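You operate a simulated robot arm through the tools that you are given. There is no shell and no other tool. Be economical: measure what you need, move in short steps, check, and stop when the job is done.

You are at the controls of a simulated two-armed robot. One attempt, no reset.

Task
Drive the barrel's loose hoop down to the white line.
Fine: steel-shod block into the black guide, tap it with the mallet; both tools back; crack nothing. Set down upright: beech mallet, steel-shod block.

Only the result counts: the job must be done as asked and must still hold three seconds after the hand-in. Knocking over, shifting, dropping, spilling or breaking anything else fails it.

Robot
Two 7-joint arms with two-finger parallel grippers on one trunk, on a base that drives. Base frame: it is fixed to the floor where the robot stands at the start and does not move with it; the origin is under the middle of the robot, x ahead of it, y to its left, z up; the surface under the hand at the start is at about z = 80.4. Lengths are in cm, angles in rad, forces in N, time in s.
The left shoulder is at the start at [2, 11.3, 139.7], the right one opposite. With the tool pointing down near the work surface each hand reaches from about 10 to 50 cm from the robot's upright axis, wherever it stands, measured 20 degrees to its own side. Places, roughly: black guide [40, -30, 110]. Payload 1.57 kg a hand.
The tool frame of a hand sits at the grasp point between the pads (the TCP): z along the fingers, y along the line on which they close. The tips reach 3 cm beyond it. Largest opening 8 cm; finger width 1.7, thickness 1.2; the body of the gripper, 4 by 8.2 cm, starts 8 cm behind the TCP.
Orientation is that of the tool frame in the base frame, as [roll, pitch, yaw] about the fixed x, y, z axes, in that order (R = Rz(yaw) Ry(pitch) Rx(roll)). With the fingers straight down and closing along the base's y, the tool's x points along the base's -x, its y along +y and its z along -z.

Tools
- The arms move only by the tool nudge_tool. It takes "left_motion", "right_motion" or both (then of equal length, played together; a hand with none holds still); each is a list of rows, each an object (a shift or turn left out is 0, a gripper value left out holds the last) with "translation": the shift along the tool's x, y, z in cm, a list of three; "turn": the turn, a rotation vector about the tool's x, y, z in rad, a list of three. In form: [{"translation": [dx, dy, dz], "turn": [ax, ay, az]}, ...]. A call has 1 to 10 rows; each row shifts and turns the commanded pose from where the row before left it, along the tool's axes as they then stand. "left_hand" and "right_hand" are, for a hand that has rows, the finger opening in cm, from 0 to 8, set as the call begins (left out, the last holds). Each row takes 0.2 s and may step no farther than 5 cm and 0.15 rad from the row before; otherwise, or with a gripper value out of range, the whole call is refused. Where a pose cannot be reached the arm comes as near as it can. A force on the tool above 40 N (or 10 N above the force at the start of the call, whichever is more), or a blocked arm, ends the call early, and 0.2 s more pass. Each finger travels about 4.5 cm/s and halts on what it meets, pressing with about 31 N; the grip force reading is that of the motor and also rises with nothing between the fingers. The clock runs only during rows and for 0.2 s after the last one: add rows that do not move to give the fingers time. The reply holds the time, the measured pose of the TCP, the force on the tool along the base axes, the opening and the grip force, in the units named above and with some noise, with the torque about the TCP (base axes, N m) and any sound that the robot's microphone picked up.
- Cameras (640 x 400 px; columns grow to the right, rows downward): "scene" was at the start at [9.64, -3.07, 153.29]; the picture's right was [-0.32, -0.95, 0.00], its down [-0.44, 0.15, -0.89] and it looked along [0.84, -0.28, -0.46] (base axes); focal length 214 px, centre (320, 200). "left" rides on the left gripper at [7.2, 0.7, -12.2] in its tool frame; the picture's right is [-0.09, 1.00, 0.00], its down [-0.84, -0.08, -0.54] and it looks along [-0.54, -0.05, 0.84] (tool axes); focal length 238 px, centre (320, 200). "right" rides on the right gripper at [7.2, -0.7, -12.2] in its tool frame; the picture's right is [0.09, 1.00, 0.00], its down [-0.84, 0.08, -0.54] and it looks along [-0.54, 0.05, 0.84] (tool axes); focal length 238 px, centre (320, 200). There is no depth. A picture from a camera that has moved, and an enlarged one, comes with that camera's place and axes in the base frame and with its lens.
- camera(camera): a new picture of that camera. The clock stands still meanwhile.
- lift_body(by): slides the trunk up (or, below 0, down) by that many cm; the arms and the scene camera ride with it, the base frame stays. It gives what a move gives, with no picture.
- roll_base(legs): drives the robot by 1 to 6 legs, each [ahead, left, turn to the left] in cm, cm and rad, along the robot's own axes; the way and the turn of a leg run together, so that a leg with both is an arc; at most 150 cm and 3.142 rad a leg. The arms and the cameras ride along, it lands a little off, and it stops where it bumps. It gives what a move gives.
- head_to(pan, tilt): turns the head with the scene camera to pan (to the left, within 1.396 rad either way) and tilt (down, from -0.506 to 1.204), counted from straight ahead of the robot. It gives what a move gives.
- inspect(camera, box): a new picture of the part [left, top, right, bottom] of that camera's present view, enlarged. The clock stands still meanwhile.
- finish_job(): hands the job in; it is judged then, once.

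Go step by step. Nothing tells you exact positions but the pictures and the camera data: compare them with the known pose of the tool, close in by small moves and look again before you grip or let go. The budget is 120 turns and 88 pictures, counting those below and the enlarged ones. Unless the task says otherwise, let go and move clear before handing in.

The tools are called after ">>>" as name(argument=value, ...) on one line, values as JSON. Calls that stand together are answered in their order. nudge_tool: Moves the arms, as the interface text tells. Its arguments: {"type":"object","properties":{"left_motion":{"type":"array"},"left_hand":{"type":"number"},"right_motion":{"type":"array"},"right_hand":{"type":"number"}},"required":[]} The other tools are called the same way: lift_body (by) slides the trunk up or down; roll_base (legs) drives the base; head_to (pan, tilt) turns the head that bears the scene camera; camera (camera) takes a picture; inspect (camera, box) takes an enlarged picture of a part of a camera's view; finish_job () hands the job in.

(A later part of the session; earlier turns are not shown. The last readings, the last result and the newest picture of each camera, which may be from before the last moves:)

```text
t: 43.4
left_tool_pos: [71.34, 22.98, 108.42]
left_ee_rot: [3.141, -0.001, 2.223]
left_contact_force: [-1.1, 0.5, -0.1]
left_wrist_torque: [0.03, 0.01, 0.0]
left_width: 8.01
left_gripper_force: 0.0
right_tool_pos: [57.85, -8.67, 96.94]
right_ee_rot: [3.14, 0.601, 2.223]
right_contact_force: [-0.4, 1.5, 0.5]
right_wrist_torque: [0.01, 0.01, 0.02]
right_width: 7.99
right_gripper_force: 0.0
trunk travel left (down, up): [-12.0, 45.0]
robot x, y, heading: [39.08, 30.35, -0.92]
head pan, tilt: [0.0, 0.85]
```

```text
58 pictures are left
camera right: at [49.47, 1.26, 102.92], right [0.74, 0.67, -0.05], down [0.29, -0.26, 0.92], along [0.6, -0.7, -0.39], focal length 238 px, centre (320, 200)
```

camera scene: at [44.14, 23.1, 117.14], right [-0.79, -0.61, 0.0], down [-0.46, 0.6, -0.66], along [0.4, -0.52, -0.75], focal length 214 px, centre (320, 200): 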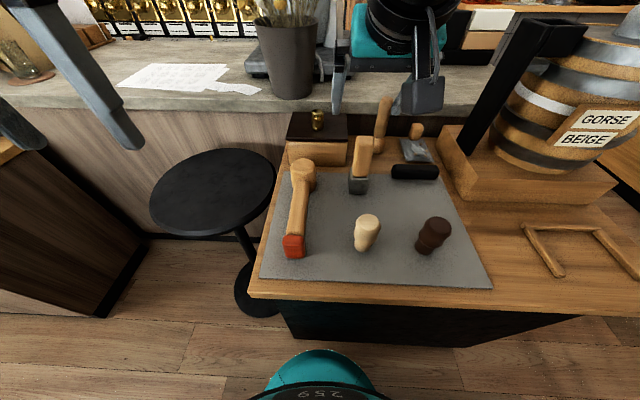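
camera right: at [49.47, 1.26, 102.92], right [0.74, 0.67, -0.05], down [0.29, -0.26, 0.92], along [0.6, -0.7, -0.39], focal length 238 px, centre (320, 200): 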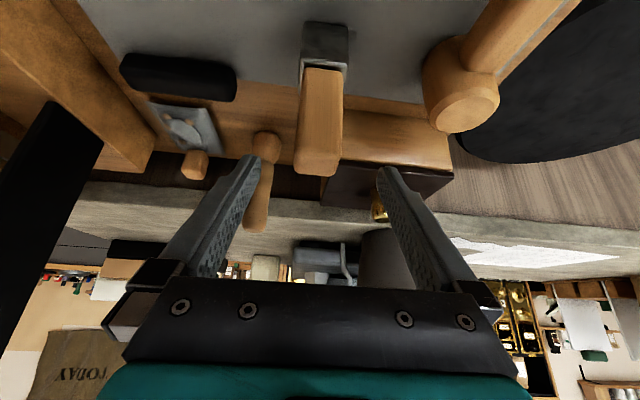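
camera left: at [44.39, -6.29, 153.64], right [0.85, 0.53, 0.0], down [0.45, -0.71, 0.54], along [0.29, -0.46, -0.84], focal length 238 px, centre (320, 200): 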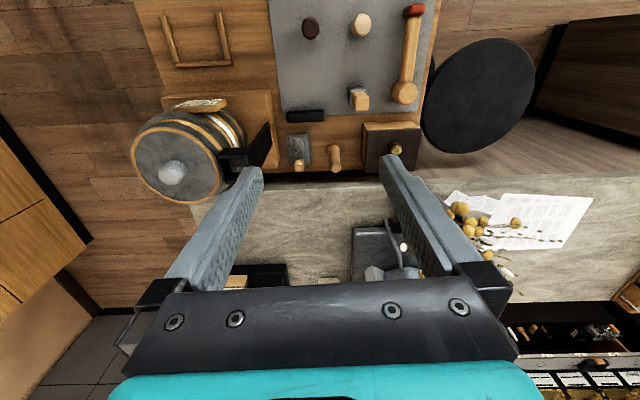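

The block is centred between the fingers; I'll make the final approach.

>>> nudge_tool(right_motion=[{"translation": [0.87, 0, 3.3]}, {"translation": [0.86, 0, 3.27]}, {"translation": [0, 0, 0]}])

>>> camera(camera="right")

>>> inspect(camera="scene", box=[280, 90, 460, 210])

```text
t: 44.2
left_tool_pos: [71.43, 22.93, 108.53]
left_ee_rot: [3.14, 0.001, 2.224]
left_contact_force: [-0.1, 0.5, 0.4]
left_wrist_torque: [-0.02, 0.01, 0.03]
left_width: 8.02
left_gripper_force: 0.0
right_tool_pos: [59.23, -10.34, 90.57]
right_ee_rot: [3.135, 0.6, 2.223]
right_contact_force: [0.5, -0.2, -0.2]
right_wrist_torque: [0.01, 0.0, 0.03]
right_width: 8.01
right_gripper_force: 0.1
trunk travel left (down, up): [-12.0, 45.0]
robot x, y, heading: [38.82, 30.38, -0.919]
head pan, tilt: [0.0, 0.85]
```

```text
57 pictures are left
camera right: at [50.91, -0.48, 96.51], right [0.74, 0.67, -0.05], down [0.29, -0.26, 0.92], along [0.6, -0.7, -0.39], focal length 238 px, centre (320, 200)
```

right: 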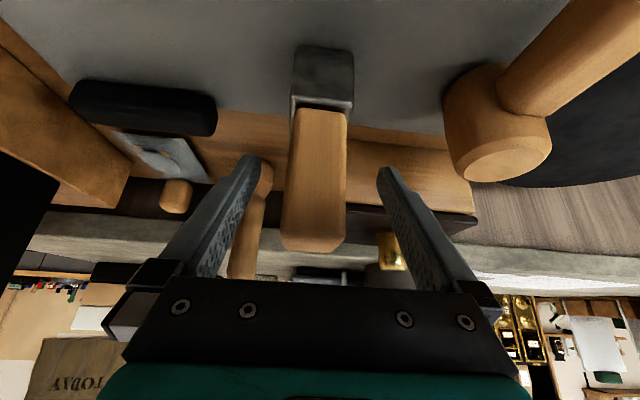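

```text
3.33 times, centred on (370, 150) of scene
camera zoom: at [44.15, 23.1, 117.13], right [-0.79, -0.61, 0.0], down [-0.46, 0.6, -0.66], along [0.4, -0.52, -0.75], focal length 715 px, centre (153, 367)
```

zoom: 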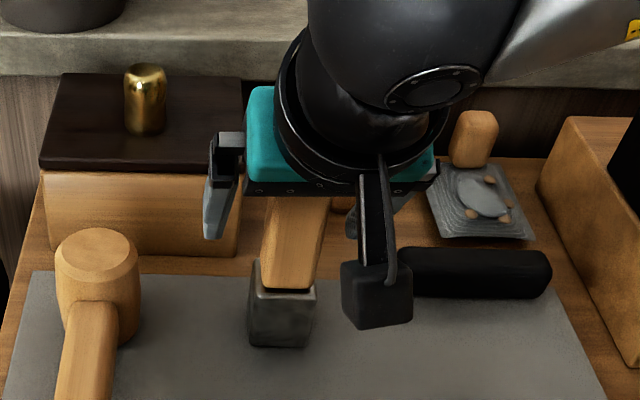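

The TCP lies on the wooden part. I'll close the grip.

>>> nudge_tool(right_hand=0, right_motion=[{"translation": [0, 0, 0]}, {"translation": [0, 0, 0]}, {"translation": [0, 0, 0]}, {"translation": [0, 0, 0]}, {"translation": [0, 0, 0]}])

>>> camera(camera="right")

```text
t: 45.4
left_tool_pos: [71.44, 22.96, 108.45]
left_ee_rot: [3.141, 0.0, 2.223]
left_contact_force: [-1.3, 0.6, 0.3]
left_wrist_torque: [0.0, -0.03, 0.0]
left_width: 8.0
left_gripper_force: 0.0
right_tool_pos: [59.23, -10.38, 90.55]
right_ee_rot: [3.14, 0.6, 2.221]
right_contact_force: [-1.4, -2.2, 1.2]
right_wrist_torque: [-0.1, 0.14, 0.01]
right_width: 3.39
right_gripper_force: 30.9
trunk travel left (down, up): [-12.0, 45.0]
robot x, y, heading: [38.83, 30.5, -0.918]
head pan, tilt: [0.0, 0.85]
```

```text
55 pictures are left
camera right: at [50.88, -0.5, 96.53], right [0.74, 0.67, -0.05], down [0.29, -0.26, 0.92], along [0.6, -0.7, -0.39], focal length 238 px, centre (320, 200)
```

right: 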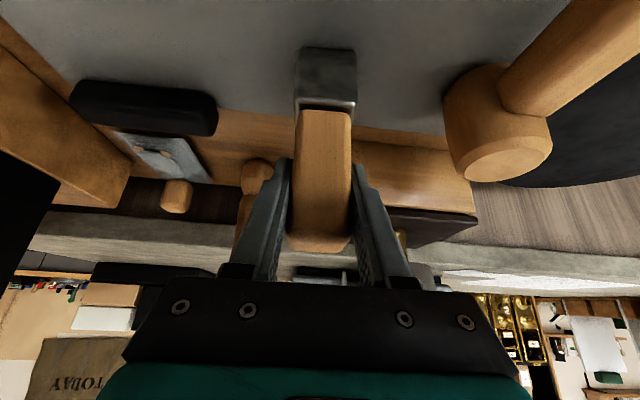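

Firm grip at 3.39 cm. I'll lift the block, pull it back, raise the trunk and look from there.

>>> nudge_tool(right_motion=[{"translation": [-1.4, 0, -2.05]}, {"translation": [-2.8, 0, -4.1]}, {"translation": [-2.8, 0, -4.1]}, {"translation": [-1.4, 0, -2.05]}, {"translation": [3.3, 0, -2.26]}, {"translation": [0, 0, 0]}])

>>> lift_body(by=28)

>>> roll_base(legs=[[0, -18, 0]])

>>> camera(camera="right")

>>> camera(camera="scene")

```text
t: 46.8
left_tool_pos: [71.34, 23.0, 108.52]
left_ee_rot: [3.142, 0.0, 2.224]
left_contact_force: [0.3, -0.1, 0.3]
left_wrist_torque: [0.01, -0.01, -0.03]
left_width: 8.02
left_gripper_force: 0.1
right_tool_pos: [56.68, -7.23, 105.52]
right_ee_rot: [3.137, 0.599, 2.222]
right_contact_force: [0.2, -0.1, -2.0]
right_wrist_torque: [-0.02, -0.01, 0.01]
right_width: 3.37
right_gripper_force: 31.0
trunk travel left (down, up): [-12.0, 45.0]
robot x, y, heading: [38.77, 30.25, -0.918]
head pan, tilt: [0.0, 0.85]
```

```text
t: 49.6
left_tool_pos: [71.38, 23.03, 136.55]
left_ee_rot: [-3.141, -0.001, 2.225]
left_contact_force: [0.1, -0.5, -0.6]
left_wrist_torque: [-0.02, 0.02, -0.01]
left_width: 8.0
left_gripper_force: 0.2
right_tool_pos: [56.78, -7.3, 133.33]
right_ee_rot: [3.14, 0.599, 2.222]
right_contact_force: [-0.5, 0.5, -1.2]
right_wrist_torque: [0.0, -0.03, 0.0]
right_width: 3.37
right_gripper_force: 31.0
trunk travel left (down, up): [-40.0, 17.0]
robot x, y, heading: [38.47, 30.18, -0.92]
head pan, tilt: [0.0, 0.85]
```

```text
t: 51.1
left_tool_pos: [57.2, 12.04, 136.44]
left_ee_rot: [3.139, -0.001, 2.224]
left_contact_force: [0.1, 0.8, -0.1]
left_wrist_torque: [0.04, -0.05, 0.03]
left_width: 7.99
left_gripper_force: 0.1
right_tool_pos: [42.59, -18.14, 133.41]
right_ee_rot: [3.14, 0.602, 2.221]
right_contact_force: [-0.7, 0.2, -1.8]
right_wrist_torque: [0.02, -0.02, 0.03]
right_width: 3.38
right_gripper_force: 31.2
trunk travel left (down, up): [-40.0, 17.0]
robot x, y, heading: [24.71, 19.27, -0.922]
head pan, tilt: [0.0, 0.85]
```

```text
54 pictures are left
camera right: at [34.2, -8.22, 139.38], right [0.74, 0.67, -0.05], down [0.29, -0.26, 0.92], along [0.6, -0.7, -0.39], focal length 238 px, centre (320, 200)
```

right: 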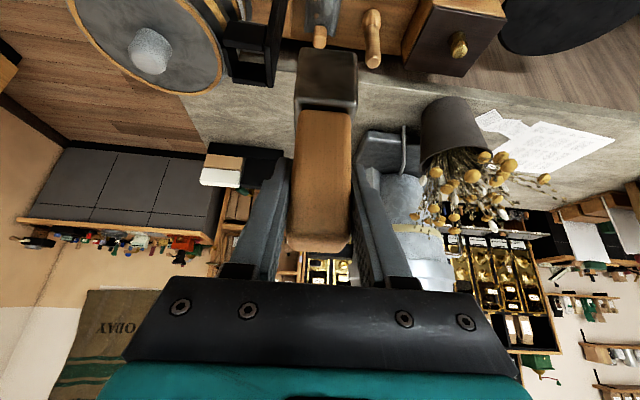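

```text
53 pictures are left
camera scene: at [29.92, 12.2, 145.13], right [-0.79, -0.61, 0.0], down [-0.46, 0.6, -0.66], along [0.4, -0.52, -0.75], focal length 214 px, centre (320, 200)
```

scene: 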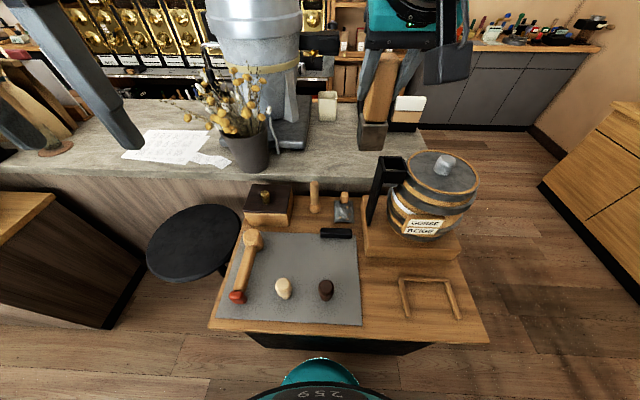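

Now I'll enlarge the guide in both views to locate its channel accurately.

>>> inspect(camera="right", box=[180, 0, 360, 110])

>>> inspect(camera="scene", box=[350, 140, 490, 250])

```text
3.56 times, centred on (270, 55) of right
camera zoom: at [34.2, -8.22, 139.38], right [0.74, 0.67, -0.05], down [0.29, -0.26, 0.92], along [0.6, -0.7, -0.39], focal length 848 px, centre (498, 716)
```

zoom: 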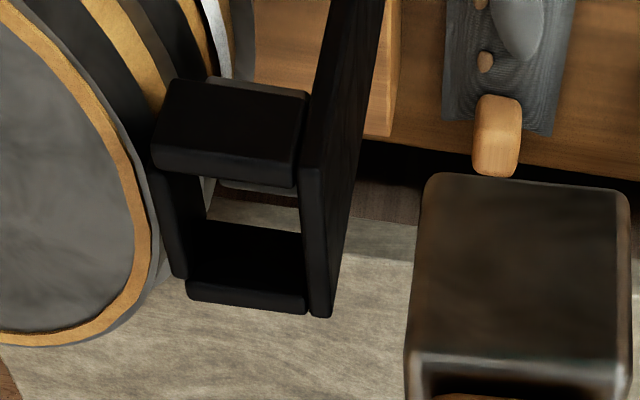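

```text
3.64 times, centred on (420, 195) of scene
camera zoom: at [29.92, 12.2, 145.13], right [-0.79, -0.61, 0.0], down [-0.46, 0.6, -0.66], along [0.4, -0.52, -0.75], focal length 780 px, centre (-44, 218)
```

zoom: 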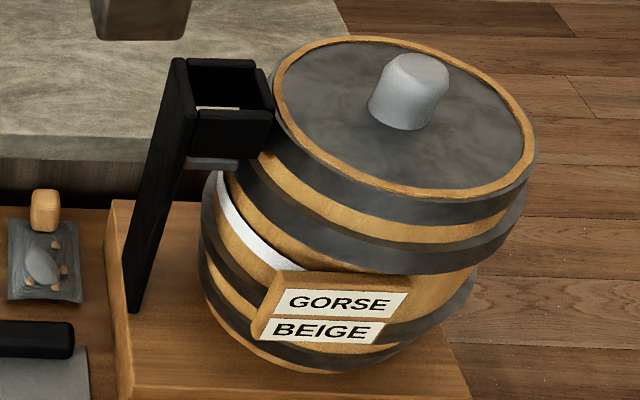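

The channel opening is about 4.1 cm square, centred near (40.2,-30.0), its top at z≈113.7, and it is aligned with my heading. I'll move the block over it, still high.

>>> nudge_tool(right_motion=[{"translation": [0, -4.6, 0]}, {"translation": [0, -4.6, 0]}, {"translation": [-3.3, 0, 2.26]}, {"translation": [-3.3, 0, 2.26]}, {"translation": [0, 0, 0]}])

>>> inspect(camera="scene", box=[330, 90, 490, 230])

>>> camera(camera="right")

```text
t: 52.3
left_tool_pos: [57.31, 12.18, 136.44]
left_ee_rot: [3.141, 0.0, 2.223]
left_contact_force: [-0.1, -1.6, -0.4]
left_wrist_torque: [0.01, 0.0, 0.0]
left_width: 8.0
left_gripper_force: 0.1
right_tool_pos: [40.06, -30.03, 133.38]
right_ee_rot: [3.14, 0.602, 2.224]
right_contact_force: [-0.1, -0.4, -0.7]
right_wrist_torque: [-0.02, -0.02, -0.03]
right_width: 3.34
right_gripper_force: 31.4
trunk travel left (down, up): [-40.0, 17.0]
robot x, y, heading: [24.53, 19.41, -0.919]
head pan, tilt: [0.0, 0.85]
```

```text
2.86 times, centred on (410, 160) of scene
camera zoom: at [29.97, 12.3, 145.13], right [-0.79, -0.61, 0.0], down [-0.46, 0.6, -0.66], along [0.4, -0.52, -0.75], focal length 613 px, centre (63, 314)
```

zoom: 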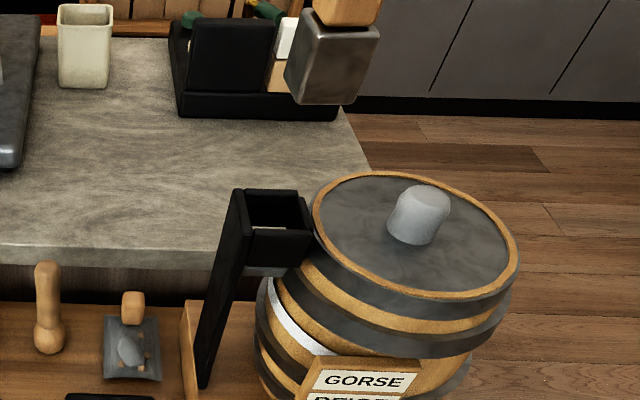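

```text
49 pictures are left
camera right: at [31.75, -20.16, 139.32], right [0.74, 0.67, -0.05], down [0.29, -0.26, 0.92], along [0.6, -0.7, -0.39], focal length 238 px, centre (320, 200)
```

right: 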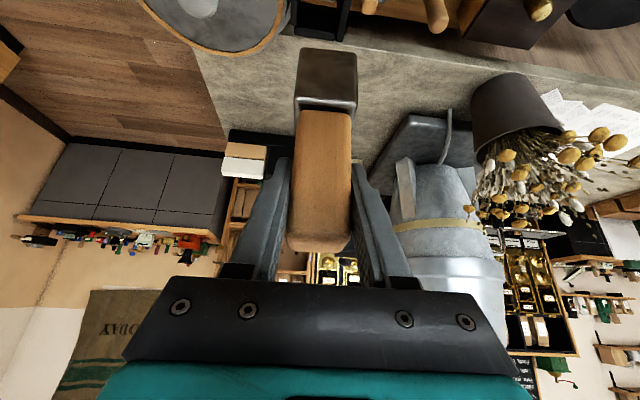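

Reach is fine. I'll lower the block until its shoe is ~2.5 cm above the channel, then compare.

>>> nudge_tool(right_motion=[{"translation": [1.98, 0, 2.89]}, {"translation": [1.98, 0, 2.89]}, {"translation": [0, 0, 0]}])

>>> inspect(camera="scene", box=[370, 110, 470, 200])

>>> inspect(camera="right", box=[240, 0, 400, 120])

```text
t: 53.1
left_tool_pos: [57.31, 12.16, 136.38]
left_ee_rot: [3.141, -0.001, 2.224]
left_contact_force: [0.1, 0.8, -0.2]
left_wrist_torque: [0.02, -0.02, 0.02]
left_width: 8.01
left_gripper_force: 0.0
right_tool_pos: [40.08, -30.1, 126.31]
right_ee_rot: [3.137, 0.601, 2.223]
right_contact_force: [-0.2, 0.7, -2.5]
right_wrist_torque: [0.0, 0.02, -0.01]
right_width: 3.37
right_gripper_force: 31.0
trunk travel left (down, up): [-40.0, 17.0]
robot x, y, heading: [24.6, 19.46, -0.922]
head pan, tilt: [0.0, 0.85]
```

```text
4.44 times, centred on (420, 155) of scene
camera zoom: at [29.97, 12.27, 145.13], right [-0.79, -0.61, 0.0], down [-0.46, 0.6, -0.66], along [0.4, -0.52, -0.75], focal length 953 px, centre (-124, 400)
```

zoom: 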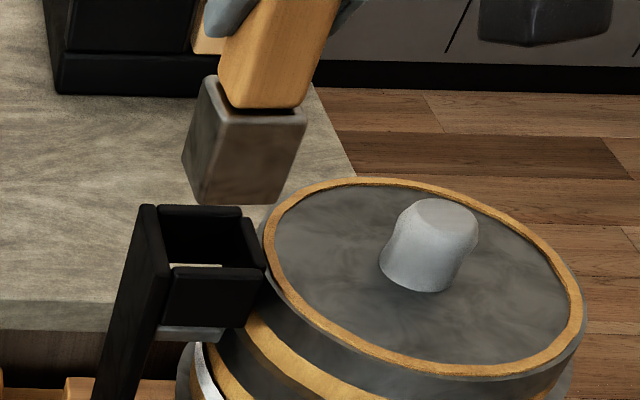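

```text
3.33 times, centred on (320, 60) of right
camera zoom: at [31.73, -20.1, 132.32], right [0.74, 0.67, -0.05], down [0.29, -0.26, 0.92], along [0.6, -0.7, -0.39], focal length 794 px, centre (320, 667)
```

zoom: 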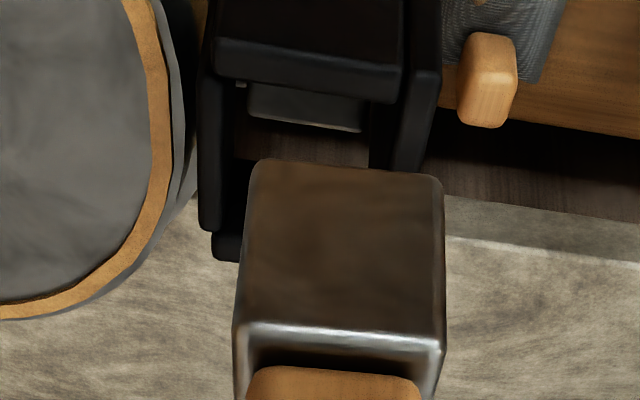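

The two views disagree slightly on lateral alignment, so I'll take tighter zooms of the channel from both cameras.

>>> inspect(camera="scene", box=[388, 145, 438, 190])

>>> inspect(camera="right", box=[270, 0, 370, 62])

```text
8.89 times, centred on (413, 168) of scene
camera zoom: at [29.97, 12.27, 145.13], right [-0.79, -0.61, 0.0], down [-0.46, 0.6, -0.66], along [0.4, -0.52, -0.75], focal length 1906 px, centre (-507, 489)
```

zoom: 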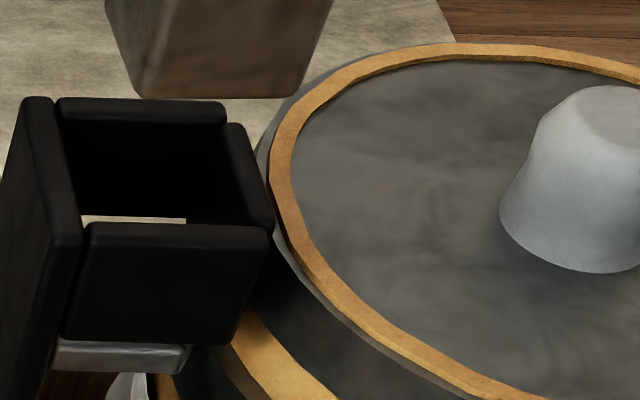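

```text
6.40 times, centred on (320, 31) of right
camera zoom: at [31.73, -20.1, 132.32], right [0.74, 0.67, -0.05], down [0.29, -0.26, 0.92], along [0.6, -0.7, -0.39], focal length 1525 px, centre (320, 1282)
```

zoom: 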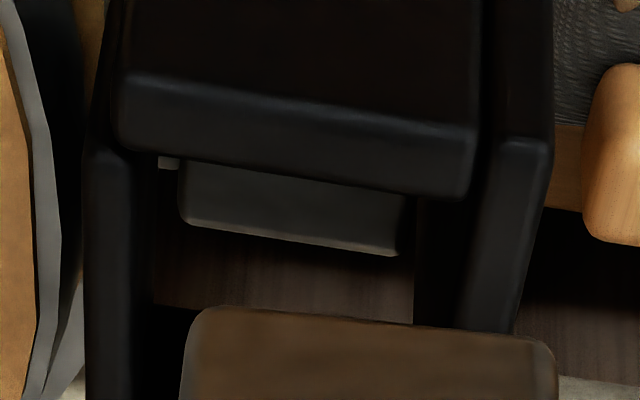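

Solving both views together, the channel top is lower (z≈110.7) and its centre is near (40.8,-32.5). I'll shift forward 1.9, right 0.8, down 3, and re-check.

>>> nudge_tool(right_motion=[{"translation": [-1.57, -0.8, 1.07]}, {"translation": [1.7, 0, 2.48]}, {"translation": [0, 0, 0]}])

>>> inspect(camera="scene", box=[388, 135, 438, 180])

>>> inspect(camera="right", box=[270, 0, 370, 62])

```text
t: 53.9
left_tool_pos: [57.34, 12.18, 136.42]
left_ee_rot: [-3.141, -0.001, 2.224]
left_contact_force: [-0.7, -0.7, 0.1]
left_wrist_torque: [-0.01, 0.03, 0.0]
left_width: 8.03
left_gripper_force: 0.1
right_tool_pos: [40.66, -32.0, 123.39]
right_ee_rot: [3.139, 0.599, 2.223]
right_contact_force: [-0.1, -0.3, -0.7]
right_wrist_torque: [0.03, -0.03, 0.02]
right_width: 3.37
right_gripper_force: 30.7
trunk travel left (down, up): [-40.0, 17.0]
robot x, y, heading: [24.6, 19.28, -0.917]
head pan, tilt: [0.0, 0.85]
```

```text
8.89 times, centred on (413, 158) of scene
camera zoom: at [29.98, 12.26, 145.13], right [-0.79, -0.61, 0.0], down [-0.46, 0.6, -0.66], along [0.4, -0.52, -0.75], focal length 1906 px, centre (-507, 578)
```

zoom: 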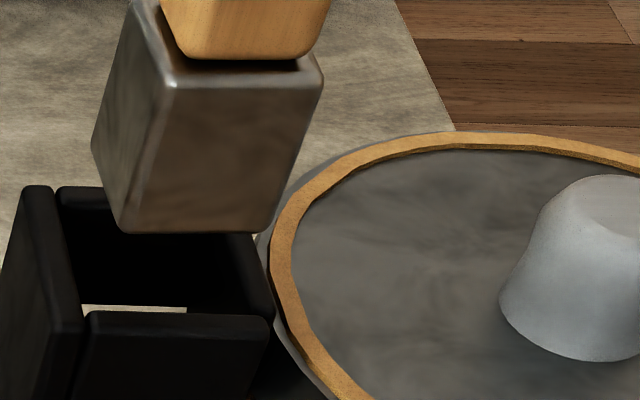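

```text
6.40 times, centred on (320, 31) of right
camera zoom: at [32.34, -22.08, 129.34], right [0.74, 0.67, -0.05], down [0.29, -0.26, 0.92], along [0.6, -0.7, -0.39], focal length 1525 px, centre (320, 1282)
```

zoom: 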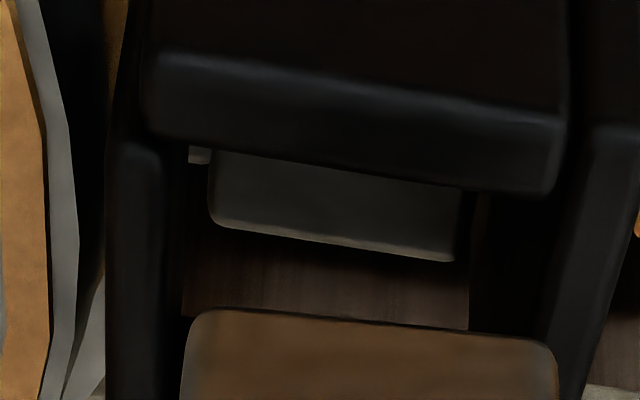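

Nearly aligned; I'll nudge forward 0.35 and right 0.15, go down 2.3, and look again before entering.

>>> nudge_tool(right_motion=[{"translation": [-0.29, -0.15, 0.2]}, {"translation": [1.3, 0, 1.9]}, {"translation": [0, 0, 0]}])

>>> inspect(camera="scene", box=[388, 140, 438, 185])

>>> inspect(camera="right", box=[270, 0, 370, 62])

```text
t: 54.7
left_tool_pos: [57.19, 12.11, 136.37]
left_ee_rot: [3.141, -0.001, 2.222]
left_contact_force: [0.7, 0.7, 1.1]
left_wrist_torque: [-0.03, -0.01, 0.01]
left_width: 8.0
left_gripper_force: 0.0
right_tool_pos: [40.81, -32.23, 120.98]
right_ee_rot: [3.139, 0.6, 2.224]
right_contact_force: [0.7, 0.4, -1.3]
right_wrist_torque: [-0.02, -0.02, -0.01]
right_width: 3.35
right_gripper_force: 31.1
trunk travel left (down, up): [-40.0, 17.0]
robot x, y, heading: [24.77, 19.16, -0.92]
head pan, tilt: [0.0, 0.85]
```

```text
8.89 times, centred on (413, 162) of scene
camera zoom: at [29.97, 12.28, 145.13], right [-0.79, -0.61, 0.0], down [-0.46, 0.6, -0.66], along [0.4, -0.52, -0.75], focal length 1906 px, centre (-507, 533)
```

zoom: 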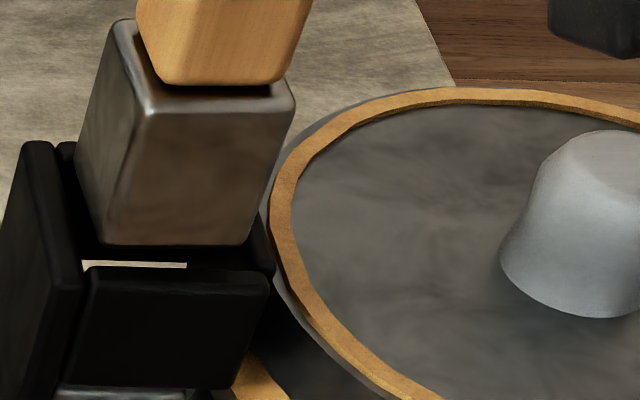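

```text
6.40 times, centred on (320, 31) of right
camera zoom: at [32.44, -22.4, 127.05], right [0.74, 0.67, -0.05], down [0.29, -0.26, 0.92], along [0.6, -0.7, -0.39], focal length 1525 px, centre (320, 1282)
```

zoom: 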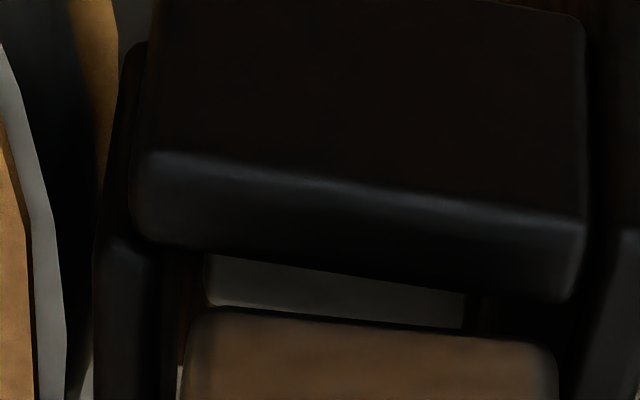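

Aligned laterally; I'll shift back 0.25 cm to centre it in depth and then ease it down into the channel.

>>> nudge_tool(right_motion=[{"translation": [0.2, 0, -0.14]}, {"translation": [0.28, 0, 0.41]}, {"translation": [0.28, 0, 0.41]}, {"translation": [0.28, 0, 0.41]}, {"translation": [0.28, 0, 0.41]}, {"translation": [0, 0, 0]}])

>>> inspect(camera="scene", box=[388, 140, 438, 185])

```text
t: 56.1
left_tool_pos: [57.2, 12.28, 136.46]
left_ee_rot: [3.14, 0.001, 2.225]
left_contact_force: [0.3, -0.1, 0.2]
left_wrist_torque: [0.01, 0.03, 0.02]
left_width: 8.01
left_gripper_force: 0.1
right_tool_pos: [40.63, -32.04, 119.38]
right_ee_rot: [3.138, 0.608, 2.223]
right_contact_force: [0.8, -1.8, 22.5]
right_wrist_torque: [-0.25, -0.2, 0.05]
right_width: 3.39
right_gripper_force: 31.0
trunk travel left (down, up): [-40.0, 17.0]
robot x, y, heading: [24.61, 19.65, -0.915]
head pan, tilt: [0.0, 0.85]
```

```text
8.89 times, centred on (413, 162) of scene
camera zoom: at [29.94, 12.41, 145.15], right [-0.79, -0.61, 0.0], down [-0.46, 0.6, -0.66], along [0.4, -0.53, -0.75], focal length 1906 px, centre (-507, 533)
```

zoom: 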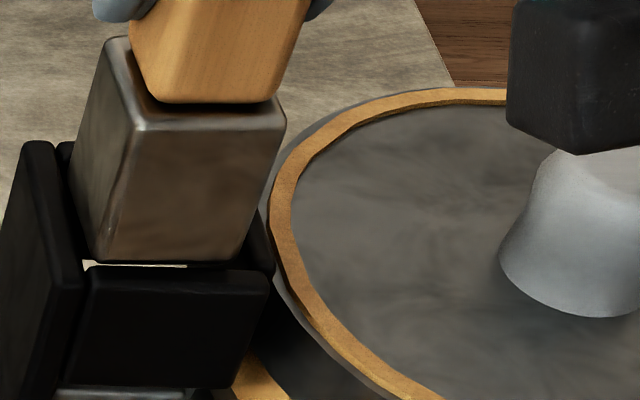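

I felt 22 N at contact, so the shoe is on a rim somewhere. I'll look closely from the wrist camera before correcting.

>>> inspect(camera="right", box=[250, 0, 390, 88])

>>> inspect(camera="scene", box=[380, 120, 460, 180])

```text
4.55 times, centred on (320, 44) of right
camera zoom: at [32.37, -22.16, 125.26], right [0.74, 0.67, -0.05], down [0.29, -0.25, 0.92], along [0.6, -0.7, -0.38], focal length 1083 px, centre (320, 909)
```

zoom: 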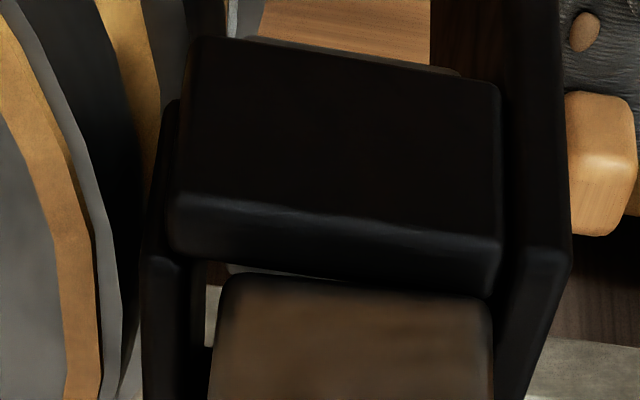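

```text
6.67 times, centred on (420, 150) of scene
camera zoom: at [29.94, 12.41, 145.15], right [-0.79, -0.61, 0.0], down [-0.46, 0.6, -0.66], along [0.4, -0.53, -0.75], focal length 1430 px, centre (-347, 533)
```

zoom: 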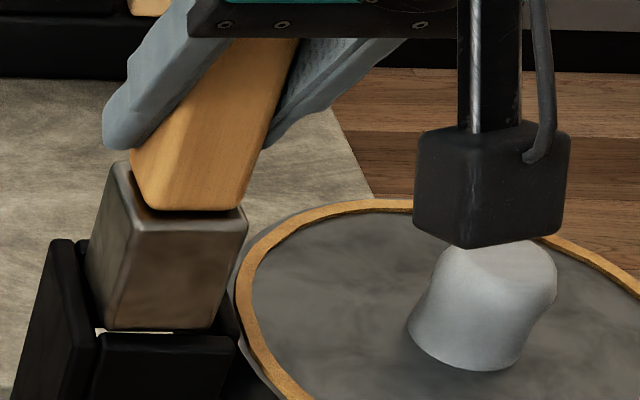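

The shoe is within about 0.3 cm of the opening on every side but yawed ~3° relative to it. I'll lift 1 cm, rotate −0.05 rad, and look again.

>>> nudge_tool(right_motion=[{"translation": [-0.57, 0, -0.83]}, {"turn": [0.028, 0, 0.041]}, {"translation": [-0.12, 0, 0.08]}, {"translation": [0, 0, 0]}])

>>> inspect(camera="right", box=[250, 0, 390, 88])

>>> inspect(camera="scene", box=[388, 140, 438, 180])

```text
t: 57.1
left_tool_pos: [57.23, 12.02, 136.38]
left_ee_rot: [3.141, 0.0, 2.224]
left_contact_force: [0.7, 0.1, 0.1]
left_wrist_torque: [0.01, 0.0, 0.01]
left_width: 7.99
left_gripper_force: 0.1
right_tool_pos: [40.73, -32.34, 120.05]
right_ee_rot: [3.14, 0.599, 2.173]
right_contact_force: [-0.4, 0.4, -1.4]
right_wrist_torque: [0.01, 0.02, 0.0]
right_width: 3.35
right_gripper_force: 31.0
trunk travel left (down, up): [-40.0, 17.0]
robot x, y, heading: [24.65, 19.05, -0.919]
head pan, tilt: [0.0, 0.85]
```

```text
4.55 times, centred on (320, 44) of right
camera zoom: at [32.89, -21.97, 126.04], right [0.78, 0.63, -0.05], down [0.28, -0.27, 0.92], along [0.56, -0.73, -0.39], focal length 1083 px, centre (320, 909)
```

zoom: 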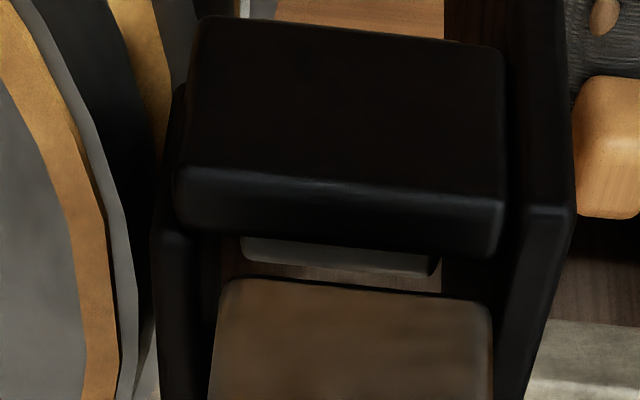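

```text
10.00 times, centred on (413, 160) of scene
camera zoom: at [30.0, 12.25, 145.13], right [-0.79, -0.61, 0.0], down [-0.46, 0.6, -0.66], along [0.4, -0.52, -0.75], focal length 2145 px, centre (-610, 600)
```

zoom: 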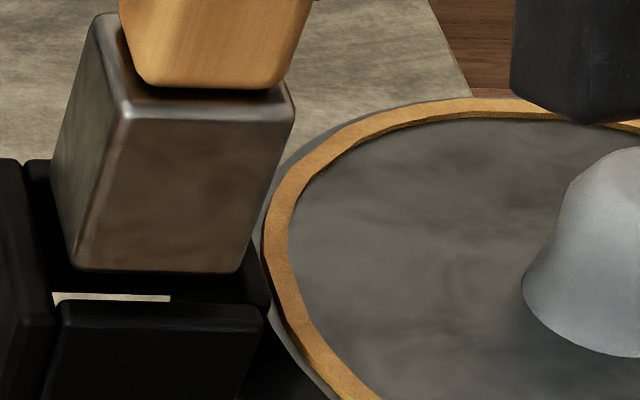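

Yaw is matched now. The triangulation says the shoe's front face is level with the front wall's inner edge, so I'll shift 0.4 cm forward and ease down in small steps.

>>> nudge_tool(right_motion=[{"translation": [-0.33, 0, 0.23]}, {"translation": [0.28, 0, 0.41]}, {"translation": [0.17, 0, 0.25]}, {"translation": [0.17, 0, 0.25]}, {"translation": [0.17, 0, 0.25]}, {"translation": [0, 0, 0]}])

>>> inspect(camera="scene", box=[388, 140, 438, 180])

```text
t: 58.5
left_tool_pos: [57.29, 12.04, 136.49]
left_ee_rot: [-3.141, -0.001, 2.224]
left_contact_force: [-0.6, -0.6, 0.5]
left_wrist_torque: [0.05, -0.01, -0.01]
left_width: 7.99
left_gripper_force: 0.0
right_tool_pos: [40.88, -32.58, 118.7]
right_ee_rot: [3.14, 0.598, 2.173]
right_contact_force: [0.4, 0.3, -1.8]
right_wrist_torque: [0.0, 0.0, 0.0]
right_width: 3.35
right_gripper_force: 31.2
trunk travel left (down, up): [-40.0, 17.0]
robot x, y, heading: [24.88, 19.55, -0.915]
head pan, tilt: [0.0, 0.85]
```

```text
10.00 times, centred on (413, 160) of scene
camera zoom: at [29.99, 12.25, 145.13], right [-0.79, -0.61, 0.0], down [-0.46, 0.6, -0.66], along [0.4, -0.52, -0.75], focal length 2145 px, centre (-610, 600)
```

zoom: 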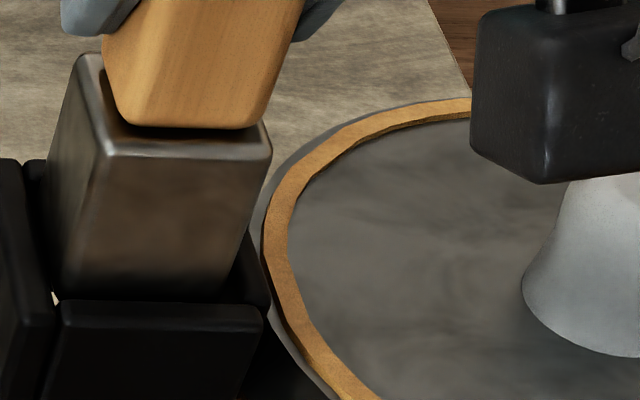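

It's entering with no force. I'll continue down.

>>> nudge_tool(right_motion=[{"translation": [0.17, 0, 0.25]}, {"translation": [0.17, 0, 0.25]}, {"translation": [0.17, 0, 0.25]}, {"translation": [0.17, 0, 0.25]}, {"translation": [0.17, 0, 0.25]}, {"translation": [0, 0, 0]}])

```text
t: 59.9
left_tool_pos: [57.25, 12.12, 136.46]
left_ee_rot: [-3.141, 0.0, 2.223]
left_contact_force: [1.2, -0.1, 0.7]
left_wrist_torque: [0.0, 0.02, 0.01]
left_width: 8.01
left_gripper_force: 0.1
right_tool_pos: [40.89, -32.48, 117.08]
right_ee_rot: [3.139, 0.6, 2.174]
right_contact_force: [-0.4, -0.1, -1.5]
right_wrist_torque: [-0.01, 0.02, 0.01]
right_width: 3.38
right_gripper_force: 30.7
trunk travel left (down, up): [-40.0, 17.0]
robot x, y, heading: [24.52, 19.36, -0.917]
head pan, tilt: [0.0, 0.85]
```

>>> nudge_tool(right_motion=[{"translation": [0.17, 0, 0.25]}, {"translation": [0.17, 0, 0.25]}, {"translation": [0.17, 0, 0.25]}, {"translation": [0.17, 0, 0.25]}, {"translation": [0.17, 0, 0.25]}, {"translation": [0, 0, 0]}])

>>> inspect(camera="scene", box=[370, 120, 470, 200])

```text
t: 61.3
left_tool_pos: [57.26, 12.21, 136.55]
left_ee_rot: [-3.141, 0.0, 2.223]
left_contact_force: [-0.3, 0.6, -1.0]
left_wrist_torque: [-0.02, -0.02, 0.01]
left_width: 7.98
left_gripper_force: 0.1
right_tool_pos: [41.03, -32.57, 115.65]
right_ee_rot: [3.139, 0.599, 2.174]
right_contact_force: [0.3, 0.0, -0.4]
right_wrist_torque: [-0.01, -0.02, -0.05]
right_width: 3.36
right_gripper_force: 30.9
trunk travel left (down, up): [-40.0, 17.0]
robot x, y, heading: [24.3, 19.68, -0.916]
head pan, tilt: [0.0, 0.85]
```

```text
5.00 times, centred on (420, 160) of scene
camera zoom: at [29.99, 12.25, 145.13], right [-0.79, -0.61, 0.0], down [-0.46, 0.6, -0.66], along [0.4, -0.52, -0.75], focal length 1072 px, centre (-180, 400)
```

zoom: 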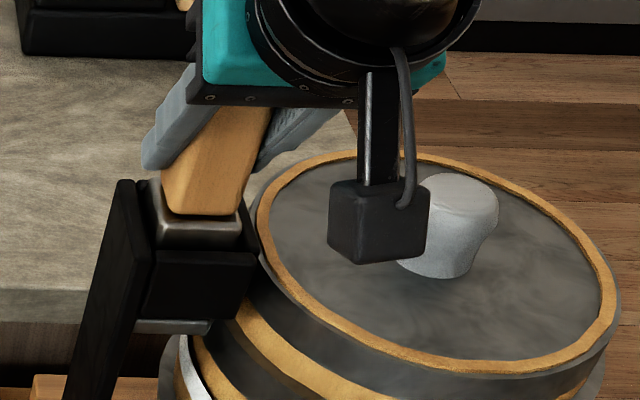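

>>> nudge_tool(right_motion=[{"translation": [0.17, 0, 0.25]}, {"translation": [0.17, 0, 0.25]}, {"translation": [0.17, 0, 0.25]}, {"translation": [0, 0, 0]}])

>>> inspect(camera="right", box=[220, 0, 420, 180])

```text
t: 62.3
left_tool_pos: [57.24, 12.22, 136.41]
left_ee_rot: [-3.141, 0.0, 2.223]
left_contact_force: [0.5, 1.2, -0.7]
left_wrist_torque: [0.0, -0.02, -0.05]
left_width: 8.02
left_gripper_force: 0.0
right_tool_pos: [40.9, -32.57, 114.73]
right_ee_rot: [3.141, 0.6, 2.173]
right_contact_force: [-0.2, -0.6, -1.3]
right_wrist_torque: [0.01, 0.02, 0.0]
right_width: 3.33
right_gripper_force: 31.6
trunk travel left (down, up): [-40.0, 17.0]
robot x, y, heading: [24.89, 19.31, -0.921]
head pan, tilt: [0.0, 0.85]
```

```text
2.22 times, centred on (320, 90) of right
camera zoom: at [33.11, -22.33, 120.73], right [0.78, 0.63, -0.05], down [0.28, -0.27, 0.92], along [0.56, -0.73, -0.39], focal length 530 px, centre (320, 444)
```

zoom: 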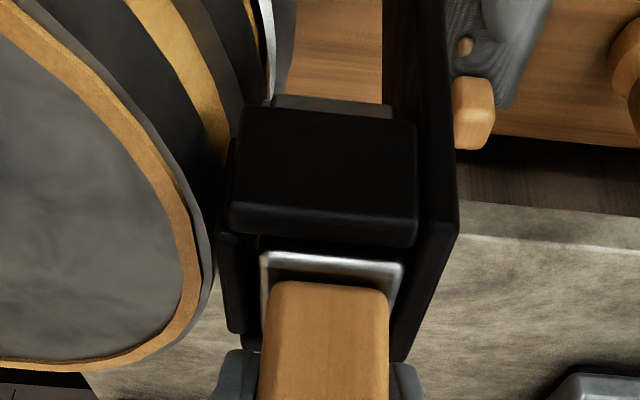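

>>> nudge_tool(right_motion=[{"translation": [0.11, 0, 0.165]}, {"translation": [0.11, 0, 0.165]}, {"translation": [0.11, 0, 0.165]}, {"translation": [0, 0, 0]}])

>>> inspect(camera="scene", box=[380, 120, 450, 200])

```text
t: 63.3
left_tool_pos: [57.1, 12.22, 136.38]
left_ee_rot: [-3.141, 0.0, 2.223]
left_contact_force: [-0.5, -0.3, 0.3]
left_wrist_torque: [-0.02, -0.01, -0.05]
left_width: 8.01
left_gripper_force: 0.1
right_tool_pos: [41.04, -32.7, 114.07]
right_ee_rot: [3.139, 0.601, 2.172]
right_contact_force: [-0.1, 0.3, -1.5]
right_wrist_torque: [-0.01, 0.03, -0.01]
right_width: 3.36
right_gripper_force: 31.0
trunk travel left (down, up): [-40.0, 17.0]
robot x, y, heading: [24.72, 19.33, -0.921]
head pan, tilt: [0.0, 0.85]
```

```text
5.00 times, centred on (415, 160) of scene
camera zoom: at [29.99, 12.25, 145.13], right [-0.79, -0.61, 0.0], down [-0.46, 0.6, -0.66], along [0.4, -0.52, -0.75], focal length 1072 px, centre (-155, 400)
```

zoom: 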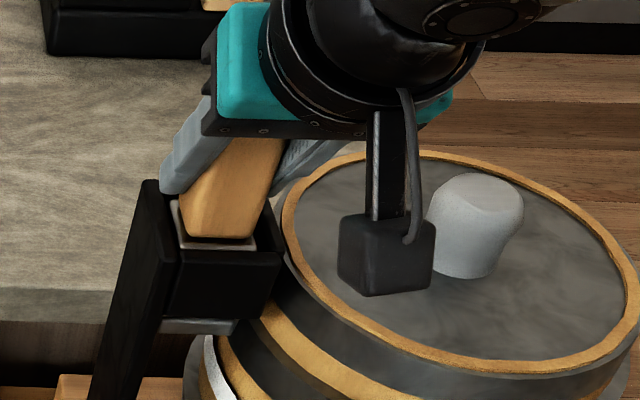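

>>> nudge_tool(right_motion=[{"translation": [0.11, 0, 0.165]}, {"translation": [0.11, 0, 0.165]}, {"translation": [0, 0, 0]}])

```text
t: 64.1
left_tool_pos: [57.17, 12.4, 136.56]
left_ee_rot: [3.142, 0.003, 2.223]
left_contact_force: [-0.2, 0.4, 1.1]
left_wrist_torque: [0.01, 0.03, 0.02]
left_width: 8.01
left_gripper_force: 0.1
right_tool_pos: [40.98, -32.69, 114.08]
right_ee_rot: [3.139, 0.607, 2.173]
right_contact_force: [-3.6, 0.0, 14.9]
right_wrist_torque: [-0.19, 0.23, -0.04]
right_width: 3.35
right_gripper_force: 31.1
trunk travel left (down, up): [-40.0, 17.0]
robot x, y, heading: [24.27, 19.45, -0.918]
head pan, tilt: [0.0, 0.85]
```

Contact at 15 N: the shoe now rests on the hoop's lug. I'll open slightly and back the hand out along the fingers.

>>> nudge_tool(right_hand=4.6, right_motion=[{"translation": [0, 0, 0]}, {"translation": [0, 0, 0]}, {"translation": [0, 0, 0]}])

>>> inspect(camera="right", box=[200, 0, 440, 240])

```text
t: 64.9
left_tool_pos: [57.14, 12.28, 136.41]
left_ee_rot: [-3.141, 0.001, 2.222]
left_contact_force: [0.7, -0.5, 0.4]
left_wrist_torque: [-0.01, -0.01, -0.04]
left_width: 7.99
left_gripper_force: 0.1
right_tool_pos: [41.05, -32.65, 113.79]
right_ee_rot: [3.14, 0.598, 2.173]
right_contact_force: [0.8, 0.9, 0.4]
right_wrist_torque: [-0.03, -0.06, -0.01]
right_width: 4.61
right_gripper_force: 0.1
trunk travel left (down, up): [-40.0, 17.0]
robot x, y, heading: [25.11, 19.63, -0.919]
head pan, tilt: [0.0, 0.85]
```

```text
1.67 times, centred on (320, 120) of right
camera zoom: at [33.13, -22.37, 119.73], right [0.78, 0.63, -0.05], down [0.28, -0.27, 0.92], along [0.56, -0.73, -0.39], focal length 397 px, centre (320, 333)
```

zoom: 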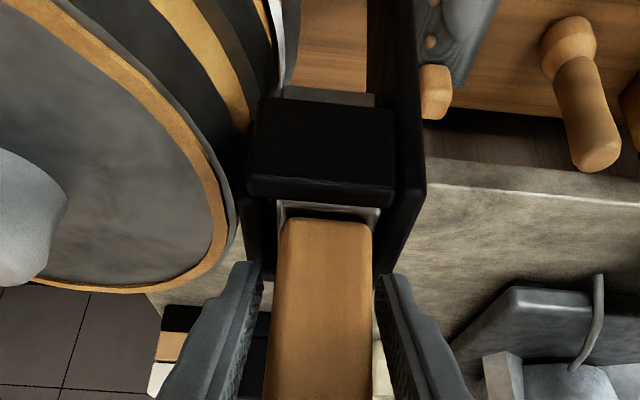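

Block stands free in the guide. I'll retreat back and up, and then tuck the right arm outward.

>>> nudge_tool(right_motion=[{"translation": [0, 0, -3]}, {"translation": [0, 0, -5]}, {"translation": [0, 0, -5]}, {"translation": [3, 0, -4]}, {"translation": [3, -2, -3]}, {"translation": [0, -5, 0]}, {"translation": [0, -5, 0]}, {"translation": [0, 0, 0]}])

>>> camera(camera="scene")

```text
t: 66.7
left_tool_pos: [57.38, 12.16, 136.42]
left_ee_rot: [3.141, 0.0, 2.224]
left_contact_force: [-0.2, 0.7, -0.2]
left_wrist_torque: [-0.01, 0.0, -0.01]
left_width: 8.02
left_gripper_force: 0.1
right_tool_pos: [21.95, -25.99, 126.75]
right_ee_rot: [3.14, 0.598, 2.175]
right_contact_force: [-0.5, -0.3, 0.9]
right_wrist_torque: [0.05, 0.01, -0.03]
right_width: 4.58
right_gripper_force: 0.0
trunk travel left (down, up): [-40.0, 17.0]
robot x, y, heading: [24.37, 19.32, -0.915]
head pan, tilt: [0.0, 0.85]
```

```text
30 pictures are left
camera scene: at [30.09, 12.26, 145.13], right [-0.79, -0.61, 0.0], down [-0.46, 0.6, -0.66], along [0.4, -0.52, -0.75], focal length 214 px, centre (320, 200)
```

scene: 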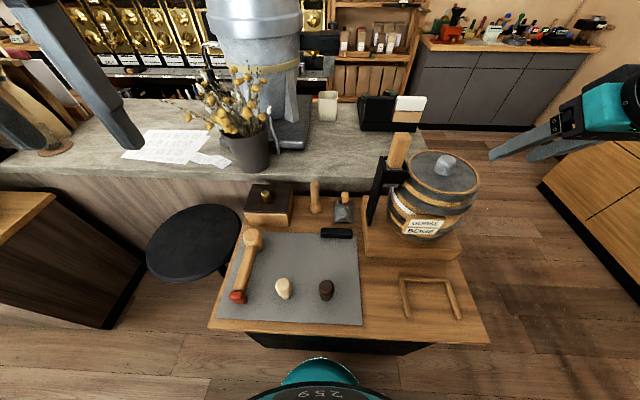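

The block stands in the guide. Now for the mallet: head near (68.3,-3.5), red end near (59,11). I'll tuck the right hand back, pitch the left hand and lower the trunk.

>>> nudge_tool(right_motion=[{"translation": [3.3, 0, -2.26]}, {"translation": [3.3, 0, -2.26]}, {"translation": [3.3, 0, -2.26]}, {"translation": [3.3, 0, -2.26]}, {"translation": [0, 0, 0]}, {"translation": [0, 0, 0]}, {"translation": [0, 0, 0]}], left_motion=[{"turn": [0, 0, 0.09]}, {"turn": [0, -0.15, 0]}, {"turn": [0, -0.15, 0]}, {"turn": [0, -0.15, 0]}, {"turn": [0, -0.15, 0]}, {"translation": [0, 0, 0]}, {"translation": [0, 0, 0]}])

>>> lift_body(by=-27)

>>> camera(camera="left")

```text
t: 68.3
left_tool_pos: [57.35, 12.0, 136.43]
left_ee_rot: [3.141, 0.6, 2.134]
left_contact_force: [0.3, 0.6, 0.2]
left_wrist_torque: [0.03, 0.03, -0.02]
left_width: 7.99
left_gripper_force: 0.1
right_tool_pos: [11.66, -19.58, 131.06]
right_ee_rot: [3.134, 0.598, 2.173]
right_contact_force: [-0.5, 0.6, 0.8]
right_wrist_torque: [-0.01, 0.0, -0.01]
right_width: 4.6
right_gripper_force: 0.0
right hand out of reach, approached as far as the arm can: row 1, 2, 3, 4
trunk travel left (down, up): [-40.0, 17.0]
robot x, y, heading: [24.89, 19.52, -0.917]
head pan, tilt: [0.0, 0.85]
```

```text
t: 71.1
left_tool_pos: [57.38, 12.25, 109.63]
left_ee_rot: [3.141, 0.599, 2.132]
left_contact_force: [0.1, -0.3, 0.4]
left_wrist_torque: [0.02, 0.01, -0.01]
left_width: 8.0
left_gripper_force: 0.0
right_tool_pos: [11.53, -19.72, 104.08]
right_ee_rot: [3.137, 0.598, 2.173]
right_contact_force: [0.8, -0.5, -0.2]
right_wrist_torque: [-0.02, -0.01, 0.02]
right_width: 4.6
right_gripper_force: 0.0
trunk travel left (down, up): [-13.0, 44.0]
robot x, y, heading: [24.47, 19.71, -0.918]
head pan, tilt: [0.0, 0.85]
```

```text
29 pictures are left
camera left: at [50.96, 23.33, 115.45], right [0.88, 0.47, 0.05], down [0.14, -0.37, 0.92], along [0.45, -0.8, -0.39], focal length 238 px, centre (320, 200)
```

left: 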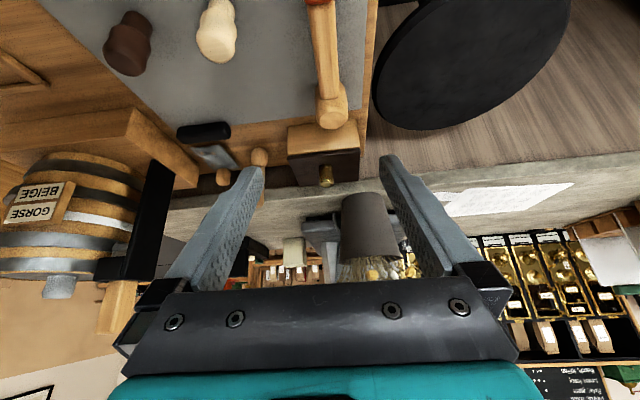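

The handle lines up with the hand. I'll descend most of the way and re-check.

>>> nudge_tool(left_motion=[{"translation": [0.95, 0.3, 4.5]}, {"translation": [0.95, 0.3, 4.5]}, {"translation": [0.95, 0.3, 4.5]}, {"translation": [0.95, 0.3, 4.5]}, {"translation": [0, 0, 0]}])

>>> camera(camera="left")

```text
t: 72.3
left_tool_pos: [64.6, 5.12, 94.9]
left_ee_rot: [-3.141, 0.601, 2.133]
left_contact_force: [-0.3, -0.9, 0.7]
left_wrist_torque: [0.01, 0.04, -0.03]
left_width: 7.97
left_gripper_force: 0.0
left hand out of reach, approached as far as the arm can: row 1, 2, 3
right_tool_pos: [11.77, -19.55, 104.12]
right_ee_rot: [3.136, 0.595, 2.174]
right_contact_force: [-0.2, 0.2, -0.1]
right_wrist_torque: [-0.01, 0.01, 0.0]
right_width: 4.59
right_gripper_force: 0.0
trunk travel left (down, up): [-13.0, 44.0]
robot x, y, heading: [24.72, 18.79, -0.917]
head pan, tilt: [0.0, 0.85]
```

```text
28 pictures are left
camera left: at [58.36, 16.28, 100.94], right [0.88, 0.47, 0.05], down [0.14, -0.37, 0.92], along [0.45, -0.8, -0.39], focal length 238 px, centre (320, 200)
```

left: 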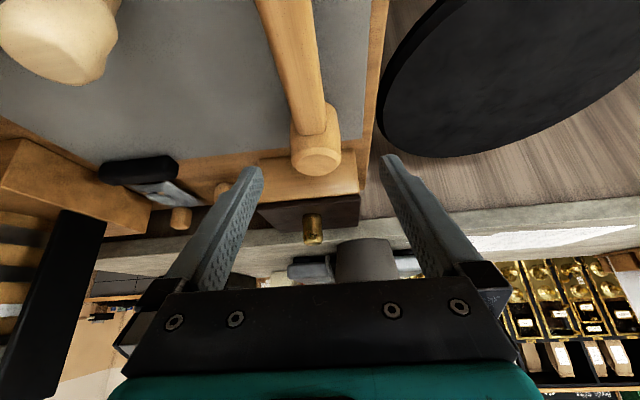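

I'll make the final approach to the handle, about 7.5 cm behind the head.

>>> nudge_tool(left_motion=[{"translation": [1.58, -0.2, 3.0]}, {"translation": [1.58, -0.2, 3.0]}, {"translation": [1.58, -0.2, 3.0]}, {"translation": [0, 0, 0]}])

>>> camera(camera="left")

```text
t: 73.3
left_tool_pos: [64.55, 3.67, 84.81]
left_ee_rot: [-3.141, 0.602, 2.132]
left_contact_force: [-1.5, 0.0, 0.9]
left_wrist_torque: [-0.02, -0.01, 0.01]
left_width: 8.0
left_gripper_force: 0.1
right_tool_pos: [11.53, -19.75, 104.15]
right_ee_rot: [3.138, 0.598, 2.173]
right_contact_force: [0.6, 0.5, -0.2]
right_wrist_torque: [0.0, -0.01, -0.01]
right_width: 4.58
right_gripper_force: 0.1
trunk travel left (down, up): [-13.0, 44.0]
robot x, y, heading: [24.63, 19.5, -0.924]
head pan, tilt: [0.0, 0.85]
```

```text
27 pictures are left
camera left: at [58.42, 14.89, 90.79], right [0.88, 0.47, 0.05], down [0.14, -0.37, 0.92], along [0.45, -0.8, -0.39], focal length 238 px, centre (320, 200)
```

left: 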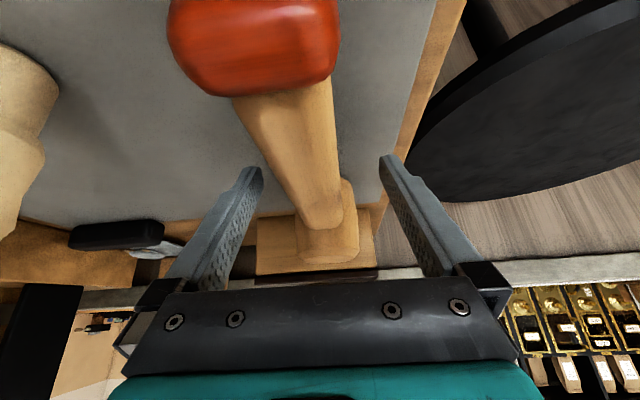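

The handle is centred between the fingers; closing.

>>> nudge_tool(left_hand=0, left_motion=[{"translation": [0, 0, 0]}, {"translation": [0, 0, 0]}, {"translation": [0, 0, 0]}, {"translation": [0, 0, 0]}, {"translation": [0, 0, 0]}])

```text
t: 74.5
left_tool_pos: [64.56, 3.66, 84.78]
left_ee_rot: [-3.141, 0.6, 2.133]
left_contact_force: [-3.5, 0.7, 1.2]
left_wrist_torque: [0.13, 0.03, 0.1]
left_width: 3.17
left_gripper_force: 31.1
right_tool_pos: [11.72, -19.68, 104.15]
right_ee_rot: [3.136, 0.597, 2.173]
right_contact_force: [-1.1, 1.1, -0.2]
right_wrist_torque: [0.02, 0.01, 0.02]
right_width: 4.62
right_gripper_force: 0.1
trunk travel left (down, up): [-13.0, 44.0]
robot x, y, heading: [24.69, 19.56, -0.919]
head pan, tilt: [0.0, 0.85]
```

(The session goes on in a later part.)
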